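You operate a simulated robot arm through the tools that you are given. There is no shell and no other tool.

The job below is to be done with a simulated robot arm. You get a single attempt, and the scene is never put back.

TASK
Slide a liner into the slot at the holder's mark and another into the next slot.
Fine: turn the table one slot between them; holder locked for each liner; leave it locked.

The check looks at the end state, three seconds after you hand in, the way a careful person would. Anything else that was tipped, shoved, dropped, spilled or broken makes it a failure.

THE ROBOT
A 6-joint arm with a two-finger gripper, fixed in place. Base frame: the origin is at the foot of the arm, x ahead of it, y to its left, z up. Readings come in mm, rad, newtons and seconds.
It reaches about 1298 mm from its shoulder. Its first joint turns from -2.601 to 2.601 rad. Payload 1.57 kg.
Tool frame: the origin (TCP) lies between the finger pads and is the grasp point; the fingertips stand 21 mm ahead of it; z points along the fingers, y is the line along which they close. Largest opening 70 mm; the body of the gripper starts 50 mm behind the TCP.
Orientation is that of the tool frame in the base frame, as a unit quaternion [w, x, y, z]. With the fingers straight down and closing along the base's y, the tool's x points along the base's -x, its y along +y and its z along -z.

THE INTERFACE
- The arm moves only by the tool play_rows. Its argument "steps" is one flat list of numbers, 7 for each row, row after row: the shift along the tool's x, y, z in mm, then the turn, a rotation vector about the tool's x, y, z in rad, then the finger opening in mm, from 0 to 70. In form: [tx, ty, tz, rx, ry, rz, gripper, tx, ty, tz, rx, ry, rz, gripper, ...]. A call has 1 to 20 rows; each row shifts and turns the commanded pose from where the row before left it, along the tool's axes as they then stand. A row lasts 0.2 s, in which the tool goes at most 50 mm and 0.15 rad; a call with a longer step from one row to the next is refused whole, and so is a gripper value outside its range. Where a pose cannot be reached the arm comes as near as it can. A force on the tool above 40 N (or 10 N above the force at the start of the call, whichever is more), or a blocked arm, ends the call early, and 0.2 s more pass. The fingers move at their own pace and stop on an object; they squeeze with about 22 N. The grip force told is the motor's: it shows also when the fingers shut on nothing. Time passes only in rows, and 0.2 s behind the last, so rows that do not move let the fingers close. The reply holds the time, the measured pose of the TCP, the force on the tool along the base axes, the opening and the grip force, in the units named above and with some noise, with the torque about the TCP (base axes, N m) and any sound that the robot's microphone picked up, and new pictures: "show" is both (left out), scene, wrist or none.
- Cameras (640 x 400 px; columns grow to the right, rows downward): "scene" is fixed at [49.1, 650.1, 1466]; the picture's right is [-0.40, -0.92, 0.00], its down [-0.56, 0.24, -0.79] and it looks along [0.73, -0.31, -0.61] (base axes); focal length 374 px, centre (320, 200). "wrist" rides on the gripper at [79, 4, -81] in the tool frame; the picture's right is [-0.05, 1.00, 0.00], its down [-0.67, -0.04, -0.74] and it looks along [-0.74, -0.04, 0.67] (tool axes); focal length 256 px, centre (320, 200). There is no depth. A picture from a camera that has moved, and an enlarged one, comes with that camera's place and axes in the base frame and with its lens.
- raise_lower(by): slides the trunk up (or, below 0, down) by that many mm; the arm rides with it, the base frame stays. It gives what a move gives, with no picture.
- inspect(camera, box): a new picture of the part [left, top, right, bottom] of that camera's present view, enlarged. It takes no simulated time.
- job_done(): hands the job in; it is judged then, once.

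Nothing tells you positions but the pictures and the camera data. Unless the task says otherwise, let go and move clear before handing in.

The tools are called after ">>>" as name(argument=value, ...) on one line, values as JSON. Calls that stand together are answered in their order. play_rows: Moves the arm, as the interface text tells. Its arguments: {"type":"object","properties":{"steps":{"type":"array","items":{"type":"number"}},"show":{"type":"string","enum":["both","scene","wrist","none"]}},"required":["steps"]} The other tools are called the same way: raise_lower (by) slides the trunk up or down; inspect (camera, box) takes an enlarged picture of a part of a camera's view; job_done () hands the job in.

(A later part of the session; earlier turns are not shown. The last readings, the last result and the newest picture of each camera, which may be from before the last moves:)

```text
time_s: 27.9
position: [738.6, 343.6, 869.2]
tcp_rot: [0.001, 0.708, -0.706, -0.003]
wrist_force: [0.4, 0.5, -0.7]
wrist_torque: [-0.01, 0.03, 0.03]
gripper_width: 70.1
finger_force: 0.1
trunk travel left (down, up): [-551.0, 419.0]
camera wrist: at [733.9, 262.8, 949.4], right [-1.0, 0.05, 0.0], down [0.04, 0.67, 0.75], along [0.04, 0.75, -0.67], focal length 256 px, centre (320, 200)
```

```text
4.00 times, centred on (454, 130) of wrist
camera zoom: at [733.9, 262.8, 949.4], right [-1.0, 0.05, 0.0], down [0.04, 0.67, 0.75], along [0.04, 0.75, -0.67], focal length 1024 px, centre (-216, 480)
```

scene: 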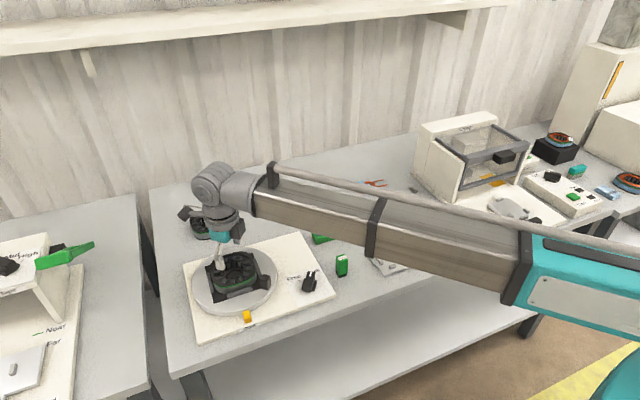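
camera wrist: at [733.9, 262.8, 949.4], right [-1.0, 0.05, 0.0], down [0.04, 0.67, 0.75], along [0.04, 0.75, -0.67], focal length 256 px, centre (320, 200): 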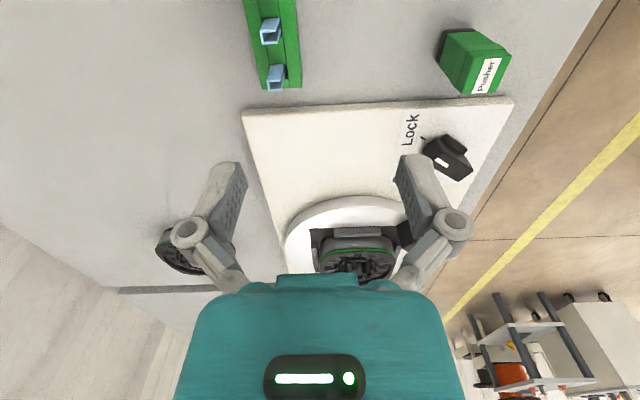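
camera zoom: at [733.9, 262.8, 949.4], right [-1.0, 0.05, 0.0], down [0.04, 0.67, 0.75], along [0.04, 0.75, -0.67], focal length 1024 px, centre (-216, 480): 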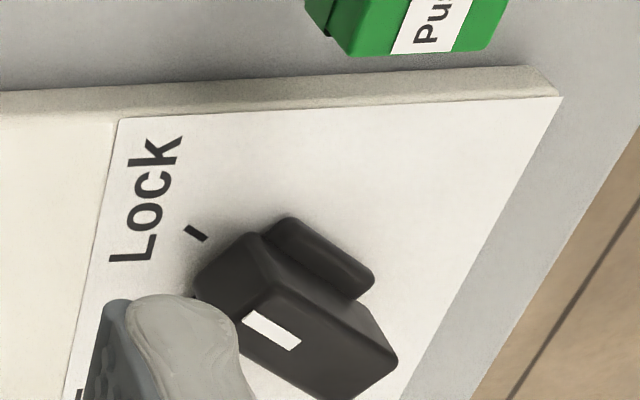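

The liner at the rack end sits at about x 766–776, y 341–349, top z ≈ 766, and the rack top is at ≈ 739. I'll move over it, narrow the opening to 36 mm, and lower to just above it for a check.

>>> play_rows(steps=[-0.7, -16.2, 0, 0, 0, 0, 36, -0.7, -16.2, 0, 0, 0, 0, 36, 0, 0, 0, 0, 0, 0, 36], show="none")

>>> raise_lower(by=-66)

>>> inspect(camera="wrist", box=[0, 0, 640, 400])

>>> inspect(camera="wrist", box=[240, 100, 400, 200])

>>> inspect(camera="scene", box=[270, 170, 420, 264])

```text
time_s: 28.7
position: [770.3, 345.4, 868.8]
tcp_rot: [-0.001, -0.707, 0.707, 0.002]
wrist_force: [0.6, -0.4, -0.3]
wrist_torque: [0.0, 0.01, -0.01]
gripper_width: 36.1
finger_force: 0.1
trunk travel left (down, up): [-551.0, 419.0]
```

```text
time_s: 29.8
position: [770.1, 345.3, 802.4]
tcp_rot: [0.001, 0.708, -0.706, -0.003]
wrist_force: [-0.7, 0.1, 0.4]
wrist_torque: [0.02, 0.03, 0.02]
gripper_width: 36.1
finger_force: 0.1
trunk travel left (down, up): [-485.0, 485.0]
```

```text
1.00 times, centred on (320, 200) of wrist (not enlarged: the box is as wide or as high as the picture)
camera zoom: at [765.4, 264.7, 883.4], right [-1.0, 0.05, 0.0], down [0.04, 0.66, 0.75], along [0.04, 0.75, -0.67], focal length 256 px, centre (320, 200)
```

zoom: 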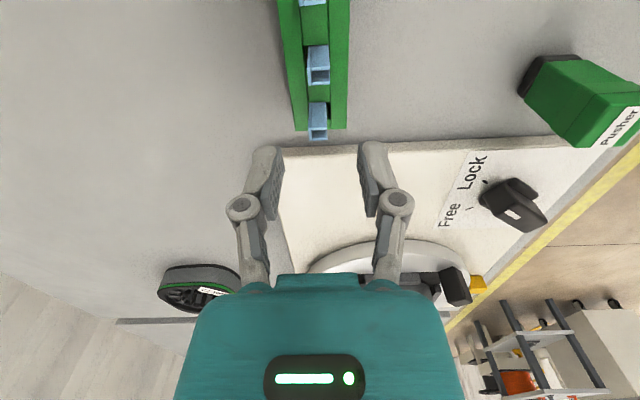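

```text
4.00 times, centred on (320, 150) of wrist
camera zoom: at [765.4, 264.7, 883.4], right [-1.0, 0.05, 0.0], down [0.04, 0.66, 0.75], along [0.04, 0.75, -0.67], focal length 1024 px, centre (320, 400)
```

zoom: 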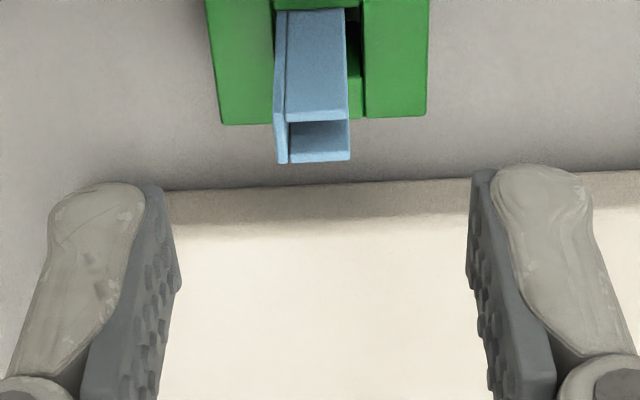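

```text
4.26 times, centred on (345, 217) of scene
camera zoom: at [49.1, 650.1, 1466.0], right [-0.4, -0.92, 0.0], down [-0.56, 0.24, -0.79], along [0.73, -0.31, -0.61], focal length 1589 px, centre (214, 128)
```

zoom: 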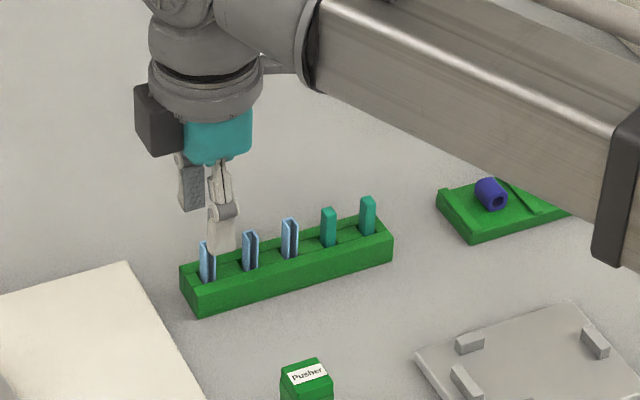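

The fingers straddle the liner nicely in x. I'll lower so the tips overlap the liner's top ~10 mm, then check.

>>> raise_lower(by=-28)

>>> inspect(camera="wrist", box=[240, 100, 400, 200])

>>> inspect(camera="scene", box=[295, 190, 391, 250])

```text
time_s: 30.5
position: [770.8, 344.6, 774.2]
tcp_rot: [0.0, -0.707, 0.707, 0.002]
wrist_force: [-0.3, -0.2, -0.9]
wrist_torque: [0.03, 0.01, 0.01]
gripper_width: 36.0
finger_force: 0.0
trunk travel left (down, up): [-457.0, 513.0]
```

```text
4.00 times, centred on (320, 150) of wrist
camera zoom: at [765.4, 264.7, 855.4], right [-1.0, 0.05, 0.0], down [0.04, 0.66, 0.75], along [0.04, 0.75, -0.67], focal length 1024 px, centre (320, 400)
```

zoom: 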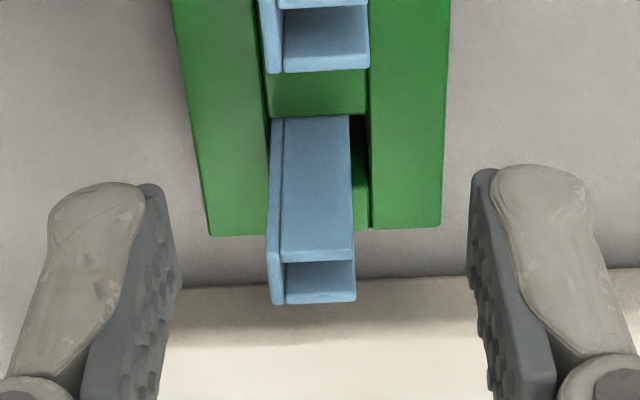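

```text
6.67 times, centred on (343, 220) of scene
camera zoom: at [49.1, 650.1, 1466.0], right [-0.4, -0.92, 0.0], down [-0.56, 0.24, -0.79], along [0.73, -0.31, -0.61], focal length 2490 px, centre (167, 67)
```

zoom: 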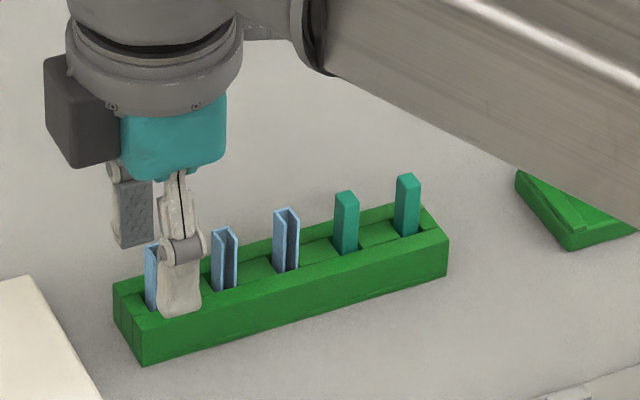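

Alignment looks right. Closing on the liner.

>>> play_rows(steps=[0, 0, 0, 0, 0, 0, 20, 0, 0, 0, 0, 0, 0, 4, 0, 0, 0, 0, 0, 0, 4, 0, 0, 0, 0, 0, 0, 4], show="wrist")

>>> inspect(camera="wrist", box=[260, 100, 380, 175])

```text
time_s: 31.5
position: [769.7, 344.4, 776.8]
tcp_rot: [0.002, 0.707, -0.707, -0.002]
wrist_force: [0.0, -0.4, -0.1]
wrist_torque: [-0.01, 0.01, 0.02]
gripper_width: 7.5
finger_force: 21.7
trunk travel left (down, up): [-457.0, 513.0]
camera wrist: at [765.4, 264.7, 855.4], right [-1.0, 0.05, 0.0], down [0.04, 0.66, 0.75], along [0.04, 0.74, -0.67], focal length 256 px, centre (320, 200)
```

wrist: 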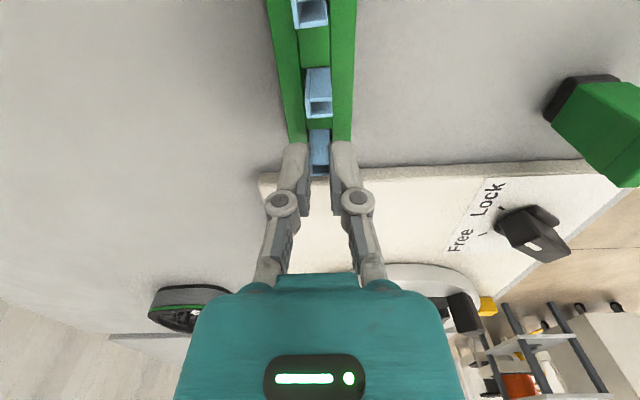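

```text
5.33 times, centred on (320, 138) of wrist
camera zoom: at [765.4, 264.7, 855.4], right [-1.0, 0.05, 0.0], down [0.04, 0.66, 0.75], along [0.04, 0.74, -0.67], focal length 1365 px, centre (320, 533)
```

zoom: 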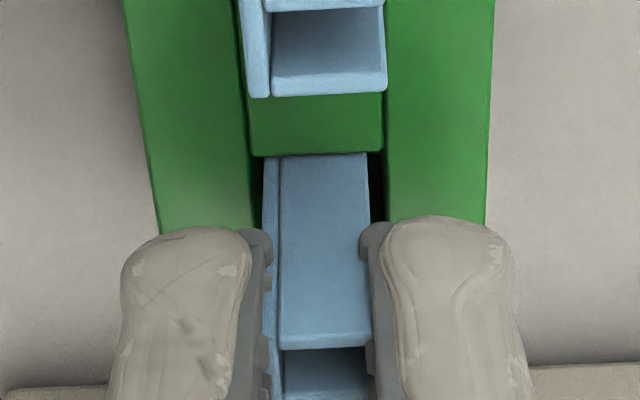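

Gripped (width 7.5, force 22 N). Lifting straight up.

>>> raise_lower(by=100)

>>> inspect(camera="wrist", box=[240, 80, 400, 180])

>>> inspect(camera="scene", box=[270, 150, 420, 244])

```text
time_s: 32.8
position: [771.1, 346.2, 875.0]
tcp_rot: [0.001, 0.708, -0.707, -0.002]
wrist_force: [0.0, 0.2, -0.7]
wrist_torque: [0.03, -0.03, -0.01]
gripper_width: 7.9
finger_force: 21.6
trunk travel left (down, up): [-557.0, 413.0]
```

```text
4.00 times, centred on (320, 130) of wrist
camera zoom: at [765.5, 264.7, 955.3], right [-1.0, 0.05, 0.0], down [0.04, 0.66, 0.75], along [0.04, 0.74, -0.67], focal length 1024 px, centre (320, 480)
```

zoom: 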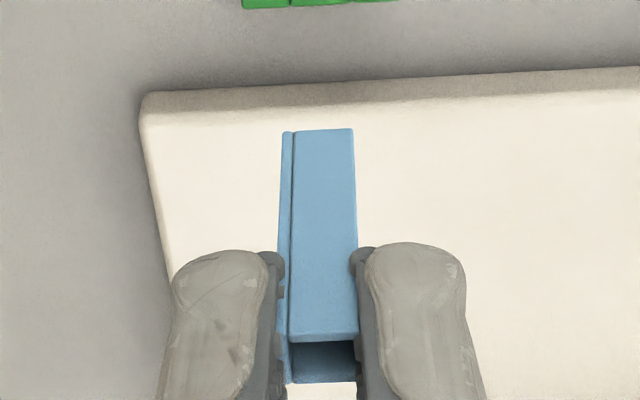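

```text
4.26 times, centred on (345, 197) of scene
camera zoom: at [49.1, 650.1, 1466.0], right [-0.4, -0.92, 0.0], down [-0.56, 0.24, -0.79], along [0.73, -0.31, -0.61], focal length 1589 px, centre (214, 213)
```

zoom: 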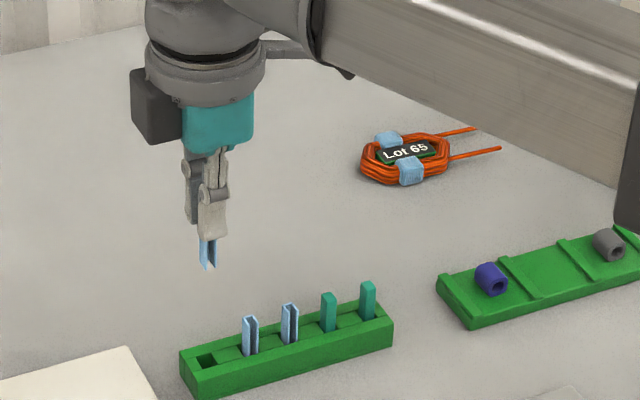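

Liner is held upright. I'll zoom in from the scene camera to measure its length below the fingertips.

>>> inspect(camera="scene", box=[305, 185, 353, 215])

>>> inspect(camera="scene", box=[200, 245, 296, 305])

```text
13.33 times, centred on (329, 200) of scene
camera zoom: at [49.1, 650.1, 1466.0], right [-0.4, -0.92, 0.0], down [-0.56, 0.24, -0.79], along [0.73, -0.31, -0.61], focal length 4980 px, centre (200, 200)
```

zoom: 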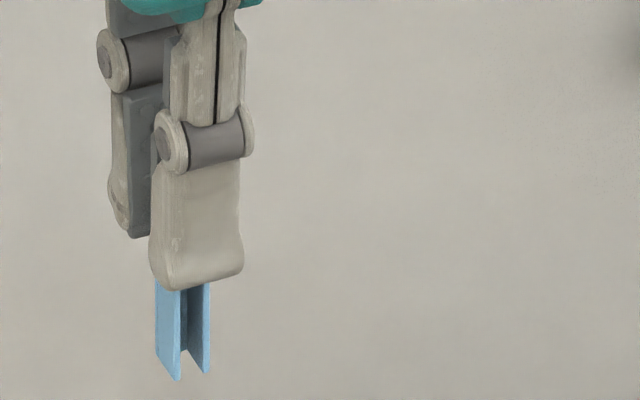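

```text
6.67 times, centred on (248, 275) of scene
camera zoom: at [49.1, 650.1, 1466.0], right [-0.4, -0.92, 0.0], down [-0.56, 0.24, -0.79], along [0.73, -0.31, -0.61], focal length 2490 px, centre (800, -300)
```

zoom: 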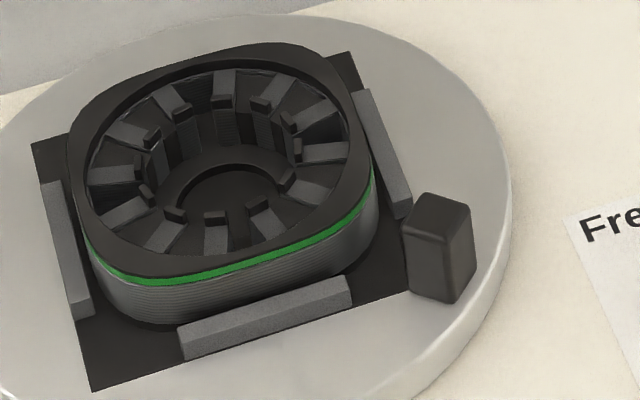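

Liner is about 42 mm long with its bottom ~31 mm below the tips, so it clears everything at this height. I'll move over the stator and then rotate +180° to yaw +90°.

>>> play_rows(steps=[-36.3, 15.9, 0, 0, 0, 0, 4, -36.3, 15.9, 0, 0, 0, 0, 4, -36.3, 15.9, 0, 0, 0, 0, 4, -36.3, 15.9, 0, 0, 0, 0, 4, -36.3, 15.9, 0, 0, 0, 0, 4, -36.3, 15.9, 0, 0, 0, 0, 4, -36.3, 15.9, 0, 0, 0, 0, 4, 0, 0, 0, 0, 0, 0.15, 4, 0, 0, 0, 0, 0, 0.15, 4, 0, 0, 0, 0, 0, 0.15, 4, 0, 0, 0, 0, 0, 0.15, 4, 0, 0, 0, 0, 0, 0.15, 4, 0, 0, 0, 0, 0, 0.15, 4, 0, 0, 0, 0, 0, 0.15, 4, 0, 0, 0, 0, 0, 0.15, 4, 0, 0, 0, 0, 0, 0.15, 4, 0, 0, 0, 0, 0, 0.15, 4], show="none")

>>> play_rows(steps=[0, 0, 0, 0, 0, 0.15, 4, 0, 0, 0, 0, 0, 0.15, 4, 0, 0, 0, 0, 0, 0.15, 4, 0, 0, 0, 0, 0, 0.15, 4, 0, 0, 0, 0, 0, 0.15, 4, 0, 0, 0, 0, 0, 0.15, 4, 0, 0, 0, 0, 0, 0.15, 4, 0, 0, 0, 0, 0, 0.15, 4, 0, 0, 0, 0, 0, 0.15, 4, 0, 0, 0, 0, 0, 0.15, 4, 0, 0, 0, 0, 0, 0.1416, 4, 0, 0, 0, 0, 0, 0, 4], show="both")

```text
time_s: 36.4
position: [658.9, 599.5, 874.6]
tcp_rot: [-0.002, -0.035, 0.999, 0.001]
wrist_force: [0.2, -0.9, 0.2]
wrist_torque: [-0.01, 0.01, -0.01]
gripper_width: 7.8
finger_force: 21.9
trunk travel left (down, up): [-557.0, 413.0]
```

```text
time_s: 39.0
position: [658.6, 599.3, 875.5]
tcp_rot: [-0.002, 0.707, 0.707, -0.002]
wrist_force: [0.0, 0.2, 0.4]
wrist_torque: [0.01, -0.01, -0.03]
gripper_width: 8.0
finger_force: 21.3
trunk travel left (down, up): [-557.0, 413.0]
camera wrist: at [662.4, 677.4, 955.6], right [1.0, -0.05, 0.0], down [-0.03, -0.67, 0.74], along [-0.04, -0.74, -0.67], focal length 256 px, centre (320, 200)
```

scene: 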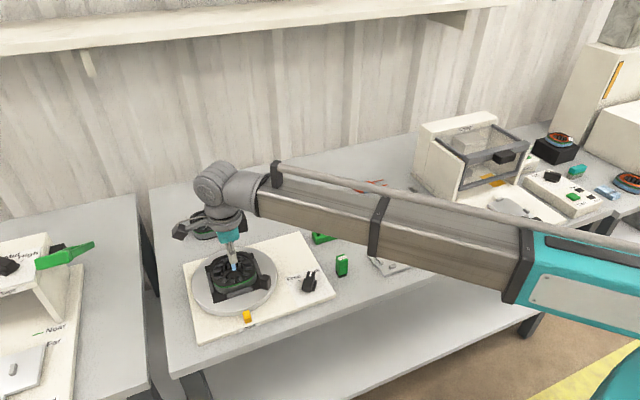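
wrist: 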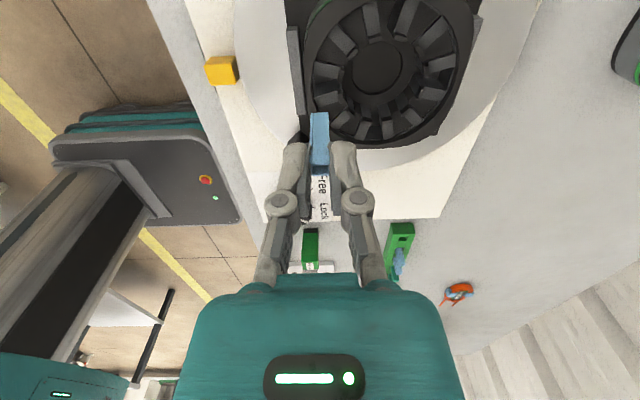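

Yaw +90° reached with the liner still held; its web should now face outward (−x). I'll zoom to check alignment to the mark slot.

>>> inspect(camera="wrist", box=[270, 0, 430, 100])

>>> inspect(camera="wrist", box=[270, 80, 430, 180])

>>> inspect(camera="scene", box=[195, 235, 291, 295])

```text
4.00 times, centred on (350, 50) of wrist
camera zoom: at [662.4, 677.4, 955.6], right [1.0, -0.05, 0.0], down [-0.03, -0.67, 0.74], along [-0.04, -0.74, -0.67], focal length 1024 px, centre (200, 800)
```

zoom: 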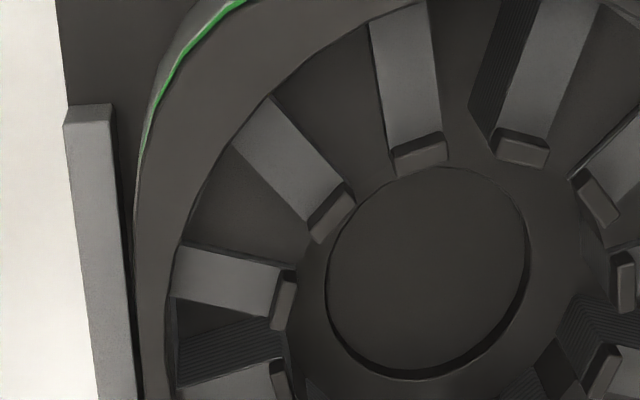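

```text
4.00 times, centred on (350, 130) of wrist
camera zoom: at [662.4, 677.4, 955.6], right [1.0, -0.05, 0.0], down [-0.03, -0.67, 0.74], along [-0.04, -0.74, -0.67], focal length 1024 px, centre (200, 480)
```

zoom: 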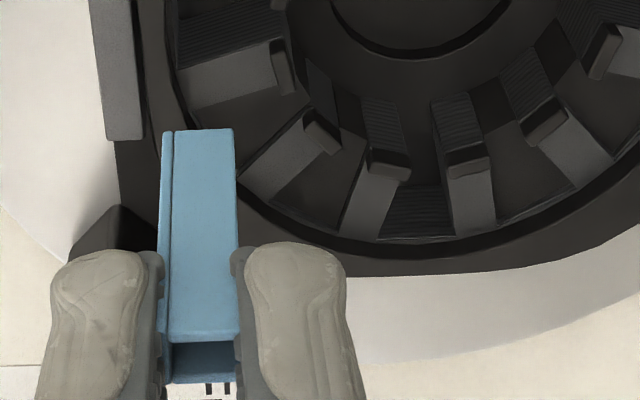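

```text
6.67 times, centred on (243, 265) of scene
camera zoom: at [49.1, 650.1, 1466.0], right [-0.4, -0.92, 0.0], down [-0.56, 0.24, -0.79], along [0.73, -0.31, -0.61], focal length 2490 px, centre (833, -233)
```

zoom: 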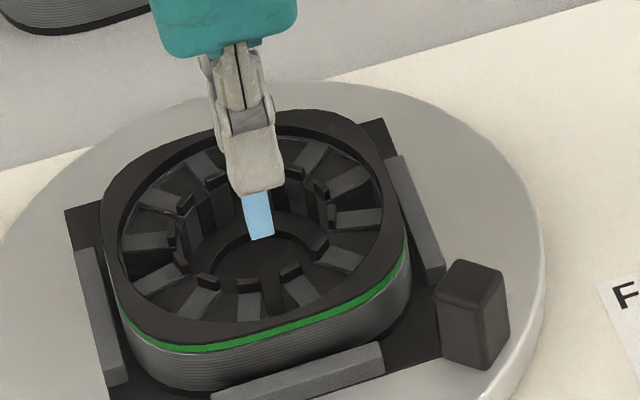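

The web faces outward as required. I'll shift +2.4 mm in x for radial clearance, then lower until the liner bottom is just above the stator and check again.

>>> play_rows(steps=[0.5, 2.4, 0, 0, 0, 0, 4, 0, 0, 0, 0, 0, 0, 4], show="none")

>>> raise_lower(by=-34)

>>> inspect(camera="wrist", box=[270, 60, 398, 140])

>>> inspect(camera="scene", box=[205, 245, 285, 295])

```text
time_s: 39.6
position: [660.2, 600.3, 875.4]
tcp_rot: [-0.003, 0.706, 0.708, -0.002]
wrist_force: [0.0, 0.8, 1.2]
wrist_torque: [-0.01, 0.0, -0.01]
gripper_width: 7.6
finger_force: 21.6
trunk travel left (down, up): [-557.0, 413.0]
```

```text
time_s: 40.4
position: [661.7, 598.7, 841.4]
tcp_rot: [-0.003, 0.707, 0.708, -0.001]
wrist_force: [-1.0, 0.8, 0.1]
wrist_torque: [0.02, 0.03, -0.02]
gripper_width: 7.5
finger_force: 22.1
trunk travel left (down, up): [-523.0, 447.0]
```

```text
5.00 times, centred on (334, 100) of wrist
camera zoom: at [664.4, 677.3, 921.6], right [1.0, -0.05, 0.0], down [-0.03, -0.67, 0.74], along [-0.04, -0.74, -0.67], focal length 1280 px, centre (250, 700)
```

zoom: 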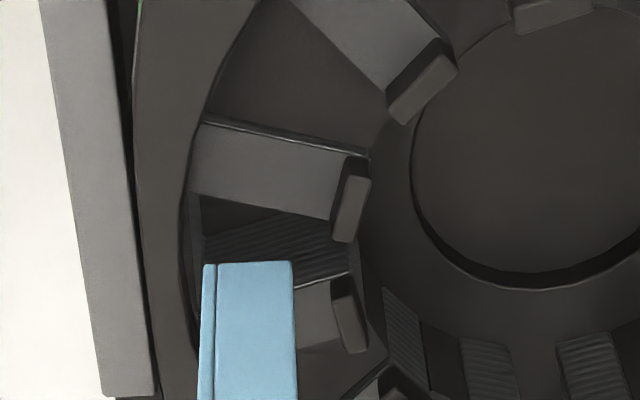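

```text
8.00 times, centred on (245, 270) of scene
camera zoom: at [49.1, 650.1, 1466.0], right [-0.4, -0.92, 0.0], down [-0.56, 0.24, -0.79], along [0.73, -0.31, -0.61], focal length 2988 px, centre (920, -360)
```

zoom: 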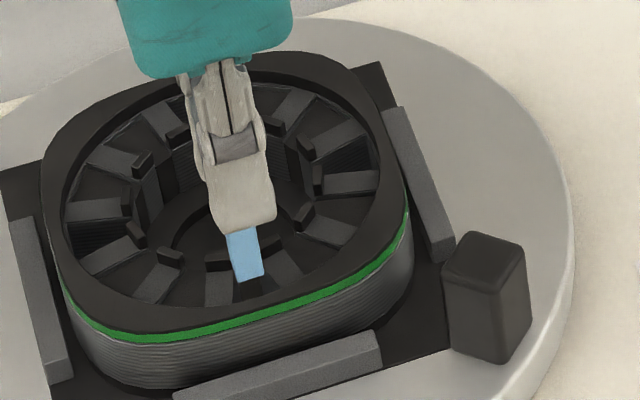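

The liner lines up with the mark slot with ~1.5 mm clearance to the rim. I'll lower in steps while watching the force.

>>> raise_lower(by=-14)

>>> inspect(camera="wrist", box=[270, 80, 398, 160])

>>> inspect(camera="scene", box=[205, 245, 285, 295])

```text
time_s: 41.0
position: [660.6, 599.4, 827.3]
tcp_rot: [-0.002, 0.707, 0.708, -0.001]
wrist_force: [-0.1, 0.7, -0.2]
wrist_torque: [0.02, 0.0, -0.02]
gripper_width: 7.7
finger_force: 22.3
trunk travel left (down, up): [-509.0, 461.0]
```

```text
5.00 times, centred on (334, 120) of wrist
camera zoom: at [664.5, 677.3, 907.6], right [1.0, -0.05, 0.0], down [-0.03, -0.67, 0.74], along [-0.04, -0.74, -0.67], focal length 1280 px, centre (250, 600)
```

zoom: 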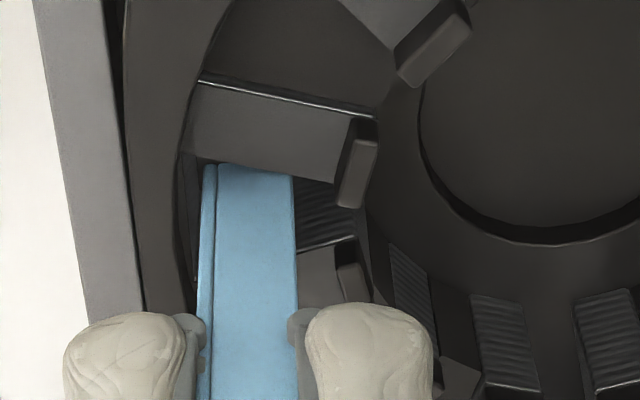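

```text
8.00 times, centred on (245, 270) of scene
camera zoom: at [49.1, 650.1, 1466.0], right [-0.4, -0.92, 0.0], down [-0.56, 0.24, -0.79], along [0.73, -0.31, -0.61], focal length 2988 px, centre (920, -360)
```

zoom: 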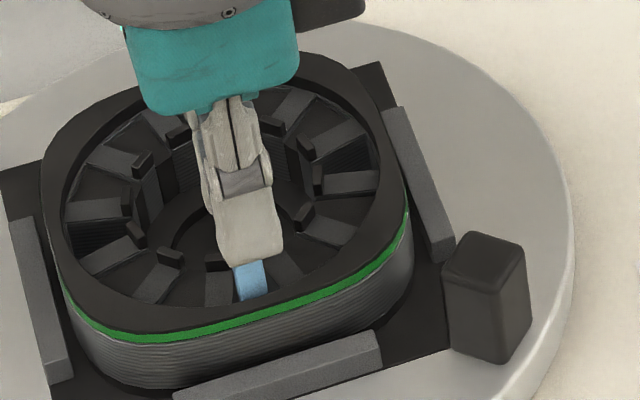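

It's entering the slot freely. Continuing down until the fingertips are just above the rim.

>>> raise_lower(by=-10)

>>> raise_lower(by=-8)

>>> inspect(camera="wrist", box=[270, 80, 398, 160])

>>> inspect(camera="scene", box=[205, 245, 285, 295])

```text
time_s: 41.6
position: [659.8, 599.2, 817.2]
tcp_rot: [-0.003, 0.707, 0.708, -0.002]
wrist_force: [-0.1, -0.7, -0.3]
wrist_torque: [-0.01, 0.0, -0.02]
gripper_width: 7.8
finger_force: 22.6
trunk travel left (down, up): [-499.0, 471.0]
```

```text
time_s: 42.2
position: [660.0, 598.7, 810.3]
tcp_rot: [-0.002, 0.706, 0.708, -0.001]
wrist_force: [0.3, 0.8, 10.6]
wrist_torque: [0.1, -0.05, 0.01]
gripper_width: 7.8
finger_force: 21.8
trunk travel left (down, up): [-491.0, 479.0]
```

```text
5.00 times, centred on (334, 120) of wrist
camera zoom: at [664.0, 677.0, 890.6], right [1.0, -0.05, 0.0], down [-0.03, -0.67, 0.74], along [-0.04, -0.74, -0.67], focal length 1280 px, centre (250, 600)
```

zoom: 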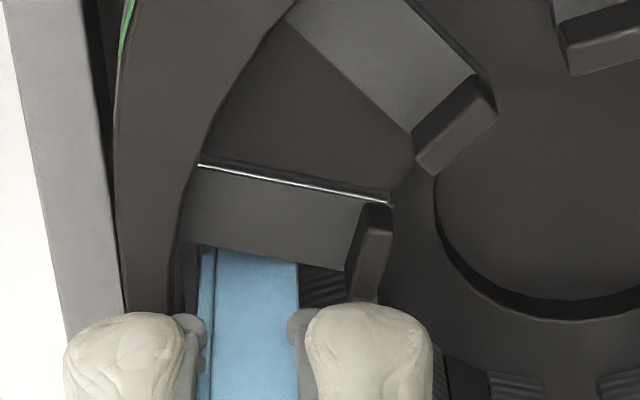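

```text
8.00 times, centred on (245, 270) of scene
camera zoom: at [49.1, 650.1, 1466.0], right [-0.4, -0.92, 0.0], down [-0.56, 0.24, -0.79], along [0.73, -0.31, -0.61], focal length 2988 px, centre (920, -360)
```

zoom: 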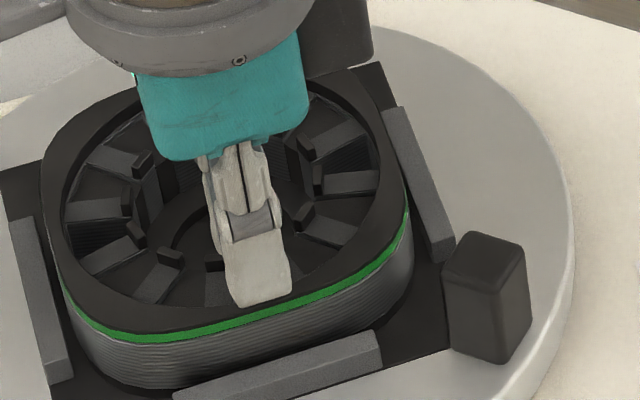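

Contact at z ≈ 810: the torque suggests the inner fingertip is touching a raised tooth-tip block. I'll back off 1.5 mm, then release so the liner settles in the slot.

>>> raise_lower(by=2)

>>> play_rows(steps=[0, 0, 0, 0, 0, 0, 14, 0, 0, 0, 0, 0, 0, 20, 0, 0, 0, 0, 0, 0, 24, 0, 0, 0, 0, 0, 0, 24], show="none")

>>> inspect(camera="wrist", box=[256, 90, 384, 170])

>>> inspect(camera="scene", box=[205, 245, 285, 295])

```text
time_s: 42.7
position: [661.5, 599.9, 811.2]
tcp_rot: [-0.003, 0.706, 0.708, -0.001]
wrist_force: [0.1, 0.3, 0.6]
wrist_torque: [0.0, -0.02, -0.01]
gripper_width: 7.9
finger_force: 21.9
trunk travel left (down, up): [-493.0, 477.0]
```

```text
time_s: 43.7
position: [661.7, 600.3, 811.2]
tcp_rot: [-0.002, 0.706, 0.708, -0.001]
wrist_force: [0.6, -0.8, 0.8]
wrist_torque: [-0.02, 0.03, 0.01]
gripper_width: 23.8
finger_force: 0.0
trunk travel left (down, up): [-493.0, 477.0]
```

```text
5.00 times, centred on (320, 130) of wrist
camera zoom: at [664.5, 677.3, 891.6], right [1.0, -0.05, 0.0], down [-0.03, -0.67, 0.74], along [-0.04, -0.74, -0.67], focal length 1280 px, centre (320, 550)
```

zoom: 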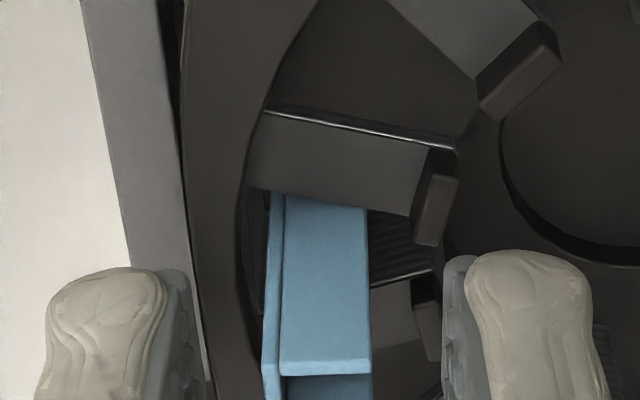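

```text
8.00 times, centred on (245, 270) of scene
camera zoom: at [49.1, 650.1, 1466.0], right [-0.4, -0.92, 0.0], down [-0.56, 0.24, -0.79], along [0.73, -0.31, -0.61], focal length 2988 px, centre (920, -360)
```

zoom: 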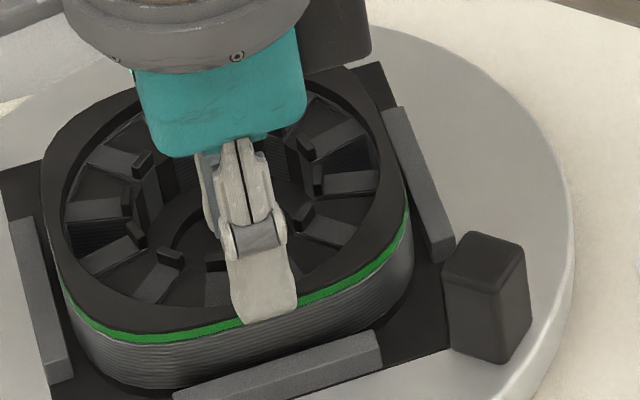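

Released; the liner stands in the slot but still sticks up. I'll raise clear and look at how deep it sits.

>>> raise_lower(by=60)

>>> inspect(camera="wrist", box=[240, 0, 400, 100])

>>> inspect(camera="scene", box=[205, 245, 285, 295])

```text
time_s: 44.7
position: [660.7, 599.5, 871.3]
tcp_rot: [-0.002, 0.706, 0.708, -0.002]
wrist_force: [0.4, 0.2, 0.6]
wrist_torque: [0.0, -0.02, 0.01]
gripper_width: 23.8
finger_force: 0.1
trunk travel left (down, up): [-553.0, 417.0]
```

```text
4.00 times, centred on (320, 50) of wrist
camera zoom: at [664.6, 677.4, 951.5], right [1.0, -0.05, 0.0], down [-0.03, -0.67, 0.74], along [-0.04, -0.74, -0.67], focal length 1024 px, centre (320, 800)
```

zoom: 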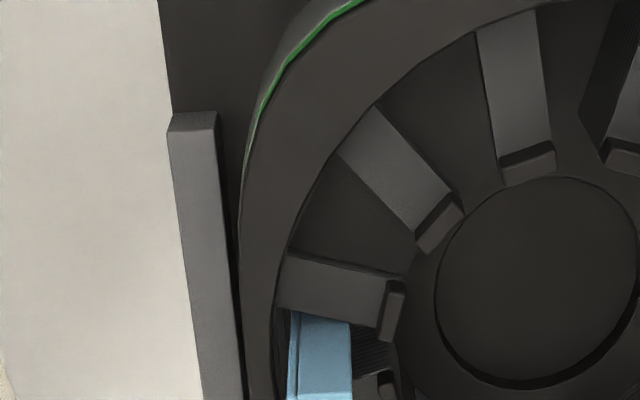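

```text
8.00 times, centred on (245, 270) of scene
camera zoom: at [49.1, 650.1, 1466.0], right [-0.4, -0.92, 0.0], down [-0.56, 0.24, -0.79], along [0.73, -0.31, -0.61], focal length 2988 px, centre (920, -360)
```

zoom: 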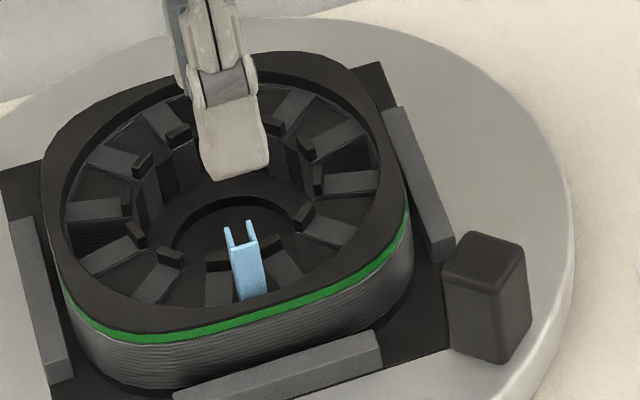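

The liner stands upright in the mark slot, apparently on the slot floor. I'll gently test with closed fingertips on its top that it's fully down.

>>> play_rows(steps=[0, 0, 0, 0, 0, 0, 10, 0, 0, 0, 0, 0, 0, 0, 0, 0, 0, 0, 0, 0, 0], show="none")

>>> raise_lower(by=-41)

>>> inspect(camera="scene", box=[205, 245, 285, 295])

>>> inspect(camera="wrist", box=[256, 70, 384, 150])

```text
time_s: 45.5
position: [660.5, 600.0, 871.3]
tcp_rot: [-0.003, 0.707, 0.707, -0.001]
wrist_force: [-0.4, -0.3, 0.1]
wrist_torque: [0.03, 0.0, 0.0]
gripper_width: 0.0
finger_force: 22.0
trunk travel left (down, up): [-553.0, 417.0]
```

```text
time_s: 46.3
position: [660.7, 599.4, 830.7]
tcp_rot: [-0.003, 0.707, 0.708, -0.001]
wrist_force: [-0.3, 0.5, 0.0]
wrist_torque: [-0.03, 0.0, -0.01]
gripper_width: 0.2
finger_force: 21.9
trunk travel left (down, up): [-512.0, 458.0]
```

```text
8.00 times, centred on (245, 270) of scene
camera zoom: at [49.1, 650.1, 1466.0], right [-0.4, -0.92, 0.0], down [-0.56, 0.24, -0.79], along [0.73, -0.31, -0.61], focal length 2988 px, centre (920, -360)
```

zoom: 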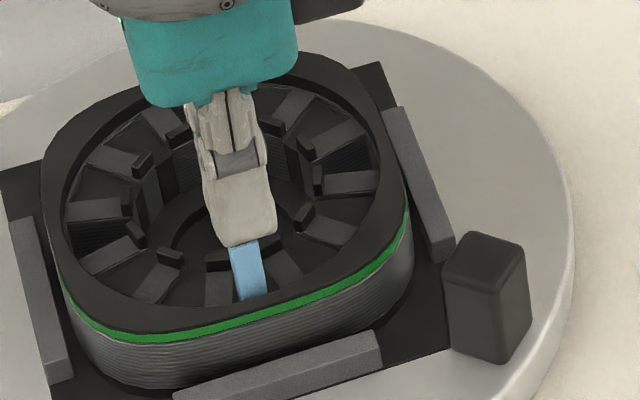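

```text
5.00 times, centred on (320, 110) of wrist
camera zoom: at [664.4, 677.3, 910.6], right [1.0, -0.05, 0.0], down [-0.03, -0.67, 0.74], along [-0.04, -0.74, -0.67], focal length 1280 px, centre (320, 650)
```

zoom: 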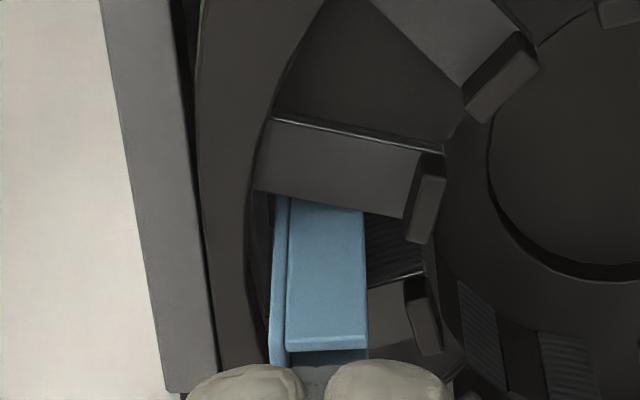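

>>> raise_lower(by=-4)

>>> raise_lower(by=-2)

>>> raise_lower(by=-1)

```text
time_s: 46.9
position: [661.5, 600.0, 827.0]
tcp_rot: [-0.003, 0.707, 0.707, -0.002]
wrist_force: [0.1, -0.3, -0.7]
wrist_torque: [0.01, 0.02, 0.0]
gripper_width: 0.0
finger_force: 22.2
trunk travel left (down, up): [-508.0, 462.0]
```

```text
time_s: 47.4
position: [662.1, 599.6, 825.3]
tcp_rot: [-0.003, 0.707, 0.708, -0.001]
wrist_force: [1.2, -0.1, 0.9]
wrist_torque: [0.0, 0.0, -0.01]
gripper_width: 0.1
finger_force: 21.9
trunk travel left (down, up): [-506.0, 464.0]
```

```text
time_s: 47.9
position: [661.4, 600.1, 822.3]
tcp_rot: [-0.003, 0.707, 0.708, -0.001]
wrist_force: [0.3, 0.9, 0.9]
wrist_torque: [0.0, -0.01, -0.01]
gripper_width: 6.2
finger_force: 21.9
trunk travel left (down, up): [-505.0, 465.0]
```

The gripper reading changed to 6.2 mm, which is odd; I'll look before doing anything else.

>>> inspect(camera="scene", box=[215, 245, 279, 285])

>>> inspect(camera="wrist", box=[256, 90, 384, 170])

```text
10.00 times, centred on (247, 265) of scene
camera zoom: at [49.1, 650.1, 1466.0], right [-0.4, -0.92, 0.0], down [-0.56, 0.24, -0.79], along [0.73, -0.31, -0.61], focal length 3735 px, centre (1050, -450)
```

zoom: 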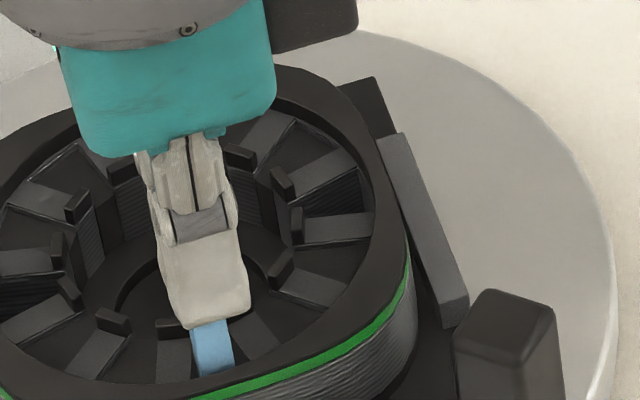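

```text
5.00 times, centred on (320, 130) of wrist
camera zoom: at [664.5, 677.3, 903.7], right [1.0, -0.05, 0.0], down [-0.03, -0.67, 0.74], along [-0.04, -0.74, -0.67], focal length 1280 px, centre (320, 550)
```

zoom: 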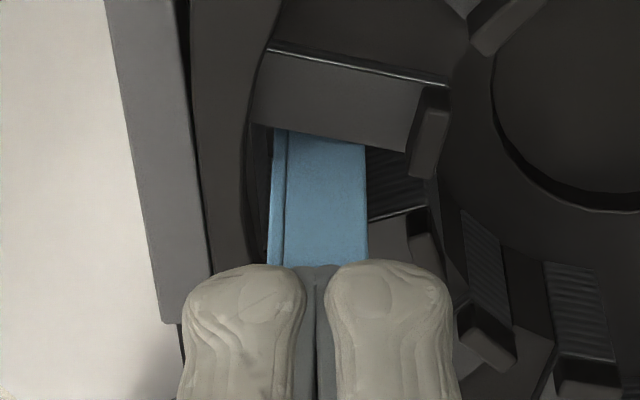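

>>> play_rows(steps=[0, 0, 0, 0, 0, 0, 0], show="none")

```text
time_s: 48.3
position: [661.0, 600.0, 823.8]
tcp_rot: [-0.002, 0.707, 0.708, -0.001]
wrist_force: [-0.7, -0.4, 1.5]
wrist_torque: [0.0, 0.0, 0.0]
gripper_width: 5.9
finger_force: 21.9
trunk travel left (down, up): [-505.0, 465.0]
```

Something (the liner top) has wedged the rounded tips apart slightly. I'll open the fingers first so I don't pull it, then raise and look.

>>> play_rows(steps=[0, 0, 0, 0, 0, 0, 12, 0, 0, 0, 0, 0, 0, 24, 0, 0, 0, 0, 0, 0, 24], show="none")

>>> inspect(camera="wrist", box=[256, 90, 384, 170])

>>> raise_lower(by=47)

>>> inspect(camera="wrist", box=[256, 40, 384, 120])

>>> inspect(camera="scene", box=[215, 250, 279, 290])

```text
time_s: 49.1
position: [662.0, 598.9, 822.8]
tcp_rot: [-0.002, 0.706, 0.708, -0.001]
wrist_force: [0.9, 0.7, 0.4]
wrist_torque: [0.02, -0.03, 0.03]
gripper_width: 24.0
finger_force: 0.1
trunk travel left (down, up): [-505.0, 465.0]
```

```text
5.00 times, centred on (320, 130) of wrist
camera zoom: at [664.5, 677.3, 903.6], right [1.0, -0.05, 0.0], down [-0.03, -0.67, 0.74], along [-0.04, -0.74, -0.67], focal length 1280 px, centre (320, 550)
```

zoom: 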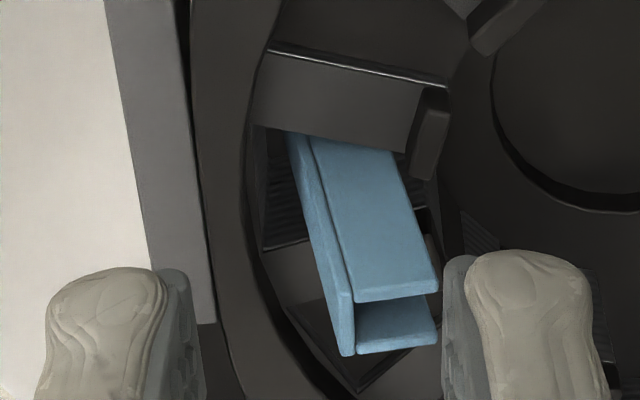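

```text
time_s: 50.0
position: [661.3, 599.2, 871.1]
tcp_rot: [-0.003, 0.706, 0.709, -0.002]
wrist_force: [-0.1, -0.5, 0.0]
wrist_torque: [0.0, -0.01, 0.0]
gripper_width: 23.7
finger_force: 0.1
trunk travel left (down, up): [-552.0, 418.0]
```

```text
5.00 times, centred on (320, 80) of wrist
camera zoom: at [664.6, 677.4, 950.5], right [1.0, -0.05, 0.0], down [-0.03, -0.67, 0.74], along [-0.04, -0.74, -0.67], focal length 1280 px, centre (320, 800)
```

zoom: 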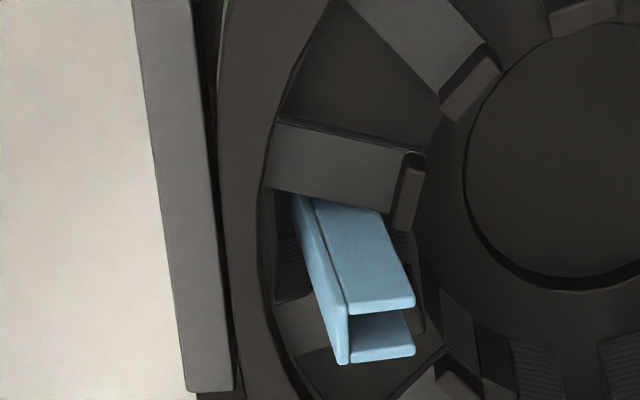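

```text
10.00 times, centred on (247, 270) of scene
camera zoom: at [49.1, 650.1, 1466.0], right [-0.4, -0.92, 0.0], down [-0.56, 0.24, -0.79], along [0.73, -0.31, -0.61], focal length 3735 px, centre (1050, -500)
```

zoom: 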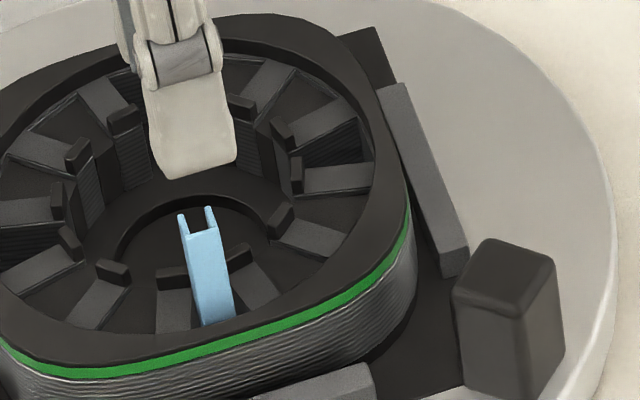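

My press test tipped the loose liner inward by ~12°. I'll re-grip it by its top to set it upright, a bit nearer the outer wall, and verify floor contact through the grip instead.

>>> play_rows(steps=[0.6, -1.6, 0, 0, 0, 0, 34, 0, 0, 0, 0, 0, 0, 34, 0, 0, 0, 0, 0, 0, 34], show="none")

>>> raise_lower(by=-56)

>>> inspect(camera="wrist", box=[256, 90, 384, 170])

```text
time_s: 50.8
position: [659.3, 599.4, 869.8]
tcp_rot: [-0.003, 0.707, 0.707, -0.001]
wrist_force: [0.1, 0.4, -1.3]
wrist_torque: [0.01, -0.01, -0.05]
gripper_width: 34.1
finger_force: 0.0
trunk travel left (down, up): [-552.0, 418.0]
```

```text
time_s: 51.8
position: [659.5, 599.3, 815.2]
tcp_rot: [-0.003, 0.706, 0.708, -0.001]
wrist_force: [-0.2, -0.3, -0.1]
wrist_torque: [-0.01, -0.01, 0.01]
gripper_width: 34.0
finger_force: 0.0
trunk travel left (down, up): [-496.0, 474.0]
```

```text
5.00 times, centred on (320, 130) of wrist
camera zoom: at [662.6, 678.1, 894.7], right [1.0, -0.05, 0.0], down [-0.03, -0.67, 0.74], along [-0.04, -0.74, -0.67], focal length 1280 px, centre (320, 550)
```

zoom: 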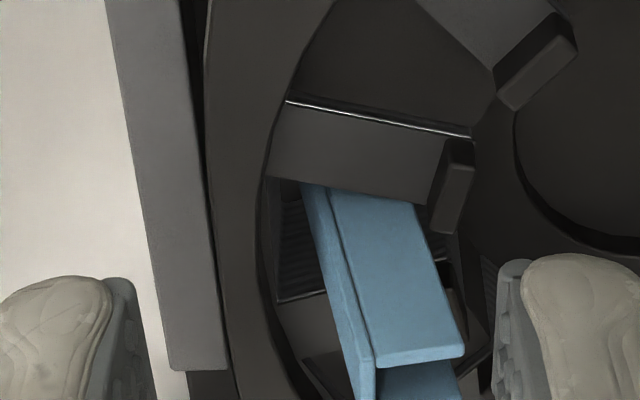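

The fingers straddle the leaning liner. Closing gently to bring it upright.

>>> play_rows(steps=[0, 0, 0, 0, 0, 0, 26, 0, 0, 0, 0, 0, 0, 20, 0, 0, 0, 0, 0, 0, 16, 0, 0, 0, 0, 0, 0, 12, 0, 0, 0, 0, 0, 0, 9, 0, 0, 0, 0, 0, 0, 6, 0, 0, 0, 0, 0, 0, 6], show="none")

>>> inspect(camera="wrist", box=[256, 90, 384, 170])

```text
time_s: 53.4
position: [660.0, 599.8, 813.1]
tcp_rot: [-0.002, 0.706, 0.708, -0.001]
wrist_force: [-0.2, 0.8, -0.4]
wrist_torque: [-0.01, 0.04, -0.07]
gripper_width: 7.7
finger_force: 21.9
trunk travel left (down, up): [-496.0, 474.0]
```

```text
5.00 times, centred on (320, 130) of wrist
camera zoom: at [662.7, 678.1, 894.6], right [1.0, -0.05, 0.0], down [-0.03, -0.67, 0.74], along [-0.04, -0.74, -0.67], focal length 1280 px, centre (320, 550)
```

zoom: 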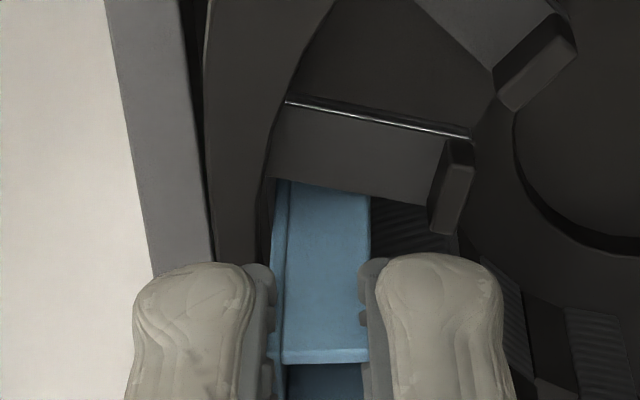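

Upright again and firmly held. A small downward nudge will test whether the liner is on the floor (tips are still ~3 mm above the tooth blocks).

>>> raise_lower(by=-1)

>>> raise_lower(by=-1)

```text
time_s: 53.9
position: [658.0, 599.0, 813.2]
tcp_rot: [-0.002, 0.706, 0.708, -0.001]
wrist_force: [0.3, 0.5, 5.2]
wrist_torque: [0.04, -0.04, 0.02]
gripper_width: 7.4
finger_force: 22.5
trunk travel left (down, up): [-495.0, 475.0]
```

```text
time_s: 54.4
position: [658.4, 599.0, 814.0]
tcp_rot: [-0.002, 0.707, 0.708, 0.0]
wrist_force: [0.8, 0.5, 14.2]
wrist_torque: [0.04, -0.03, 0.01]
gripper_width: 7.8
finger_force: 22.1
trunk travel left (down, up): [-494.0, 476.0]
```

Firm contact: the liner is bottomed on the slot floor. I'll relieve the load and release slowly.

>>> raise_lower(by=1.7)

>>> play_rows(steps=[0, 0, 0, 0, 0, 0, 9, 0, 0, 0, 0, 0, 0, 10, 0, 0, 0, 0, 0, 0, 11, 0, 0, 0, 0, 0, 0, 13, 0, 0, 0, 0, 0, 0, 16, 0, 0, 0, 0, 0, 0, 20, 0, 0, 0, 0, 0, 0, 26, 0, 0, 0, 0, 0, 0, 30, 0, 0, 0, 0, 0, 0, 30], show="none")

>>> raise_lower(by=57)

>>> inspect(camera="wrist", box=[256, 40, 384, 120])

>>> inspect(camera="scene", box=[215, 250, 279, 290])

```text
time_s: 54.9
position: [659.0, 599.4, 813.7]
tcp_rot: [-0.003, 0.706, 0.708, -0.002]
wrist_force: [0.0, 0.3, 1.5]
wrist_torque: [-0.02, 0.02, -0.01]
gripper_width: 7.8
finger_force: 22.1
trunk travel left (down, up): [-495.0, 475.0]
```

```text
time_s: 56.9
position: [657.7, 599.7, 814.0]
tcp_rot: [-0.003, 0.706, 0.708, -0.001]
wrist_force: [-0.6, 0.3, 0.6]
wrist_torque: [-0.01, 0.01, 0.01]
gripper_width: 30.1
finger_force: 0.1
trunk travel left (down, up): [-495.0, 475.0]
```

```text
time_s: 57.9
position: [660.5, 599.8, 870.5]
tcp_rot: [-0.003, 0.707, 0.707, -0.001]
wrist_force: [0.3, -0.2, -1.2]
wrist_torque: [-0.02, 0.0, 0.0]
gripper_width: 30.0
finger_force: 0.0
trunk travel left (down, up): [-552.0, 418.0]
```

```text
5.00 times, centred on (320, 80) of wrist
camera zoom: at [662.7, 678.2, 951.2], right [1.0, -0.05, 0.0], down [-0.03, -0.67, 0.74], along [-0.04, -0.74, -0.67], focal length 1280 px, centre (320, 800)
```

zoom: 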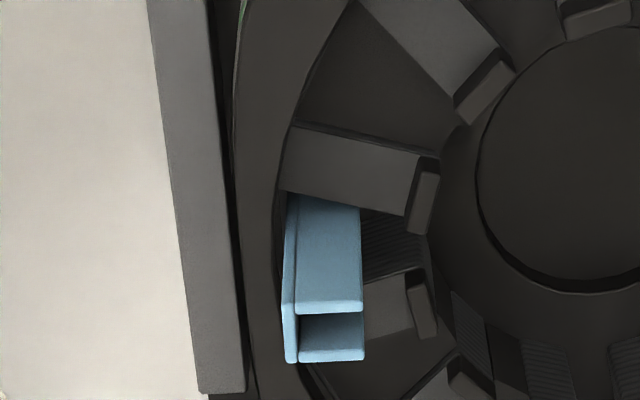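

```text
10.00 times, centred on (247, 270) of scene
camera zoom: at [49.1, 650.1, 1466.0], right [-0.4, -0.92, 0.0], down [-0.56, 0.24, -0.79], along [0.73, -0.31, -0.61], focal length 3735 px, centre (1050, -500)
```

zoom: 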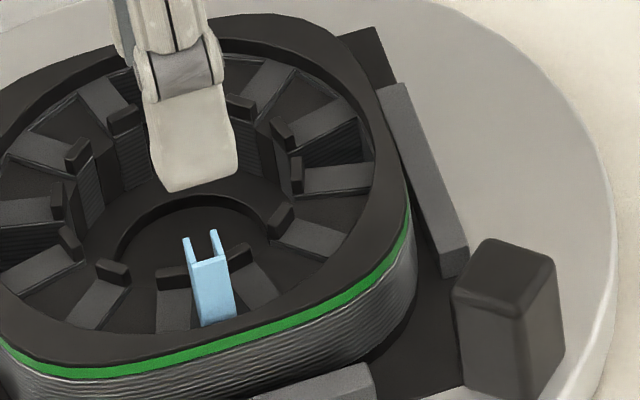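

Liner 1 is upright, against the outer wall of the mark slot. Next I'll go to the knob: move over it, turn to match its handle, and look.

>>> play_rows(steps=[-41, -13, 0, 0, 0, 0, 40, -41, -13, 0, 0, 0, 0, 50, -41, -13, 0, 0, 0, 0, 50, -41, -13, 0, 0, 0, 0, 50, 0, 0, 0, 0, 0, -0.133, 50, 0, 0, 0, 0, 0, -0.133, 50, 0, 0, 0, 0, 0, -0.133, 50, 0, 0, 0, 0, 0, -0.133, 50, 0, 0, 0, 0, 0, -0.133, 50, 0, 0, 0, 0, 0, -0.133, 50, 0, 0, 0, 0, 0, -0.133, 50, 0, 0, 0, 0, 0, -0.133, 50, 0, 0, 0, 0, 0, 0, 50], show="both")

```text
time_s: 60.7
position: [607.5, 436.7, 871.2]
tcp_rot: [-0.003, 0.249, 0.968, 0.001]
wrist_force: [0.9, 0.5, 0.4]
wrist_torque: [0.0, 0.0, -0.01]
gripper_width: 50.0
finger_force: 0.1
trunk travel left (down, up): [-552.0, 418.0]
camera wrist: at [539.2, 476.7, 951.6], right [0.53, 0.85, 0.0], down [0.57, -0.35, 0.74], along [0.63, -0.39, -0.67], focal length 256 px, centre (320, 200)
```

scene: 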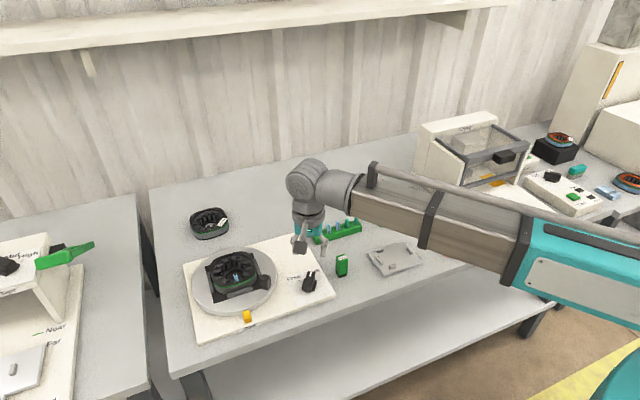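
wrist: 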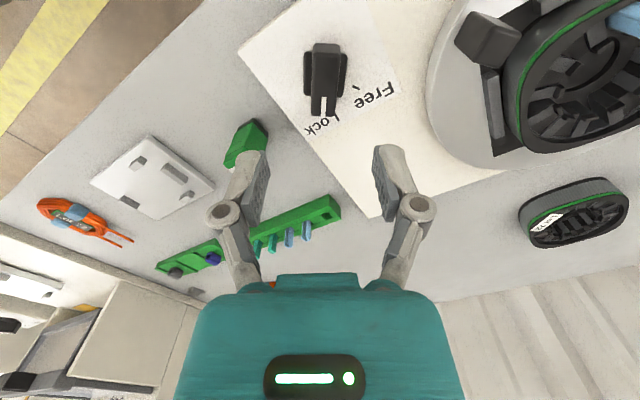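

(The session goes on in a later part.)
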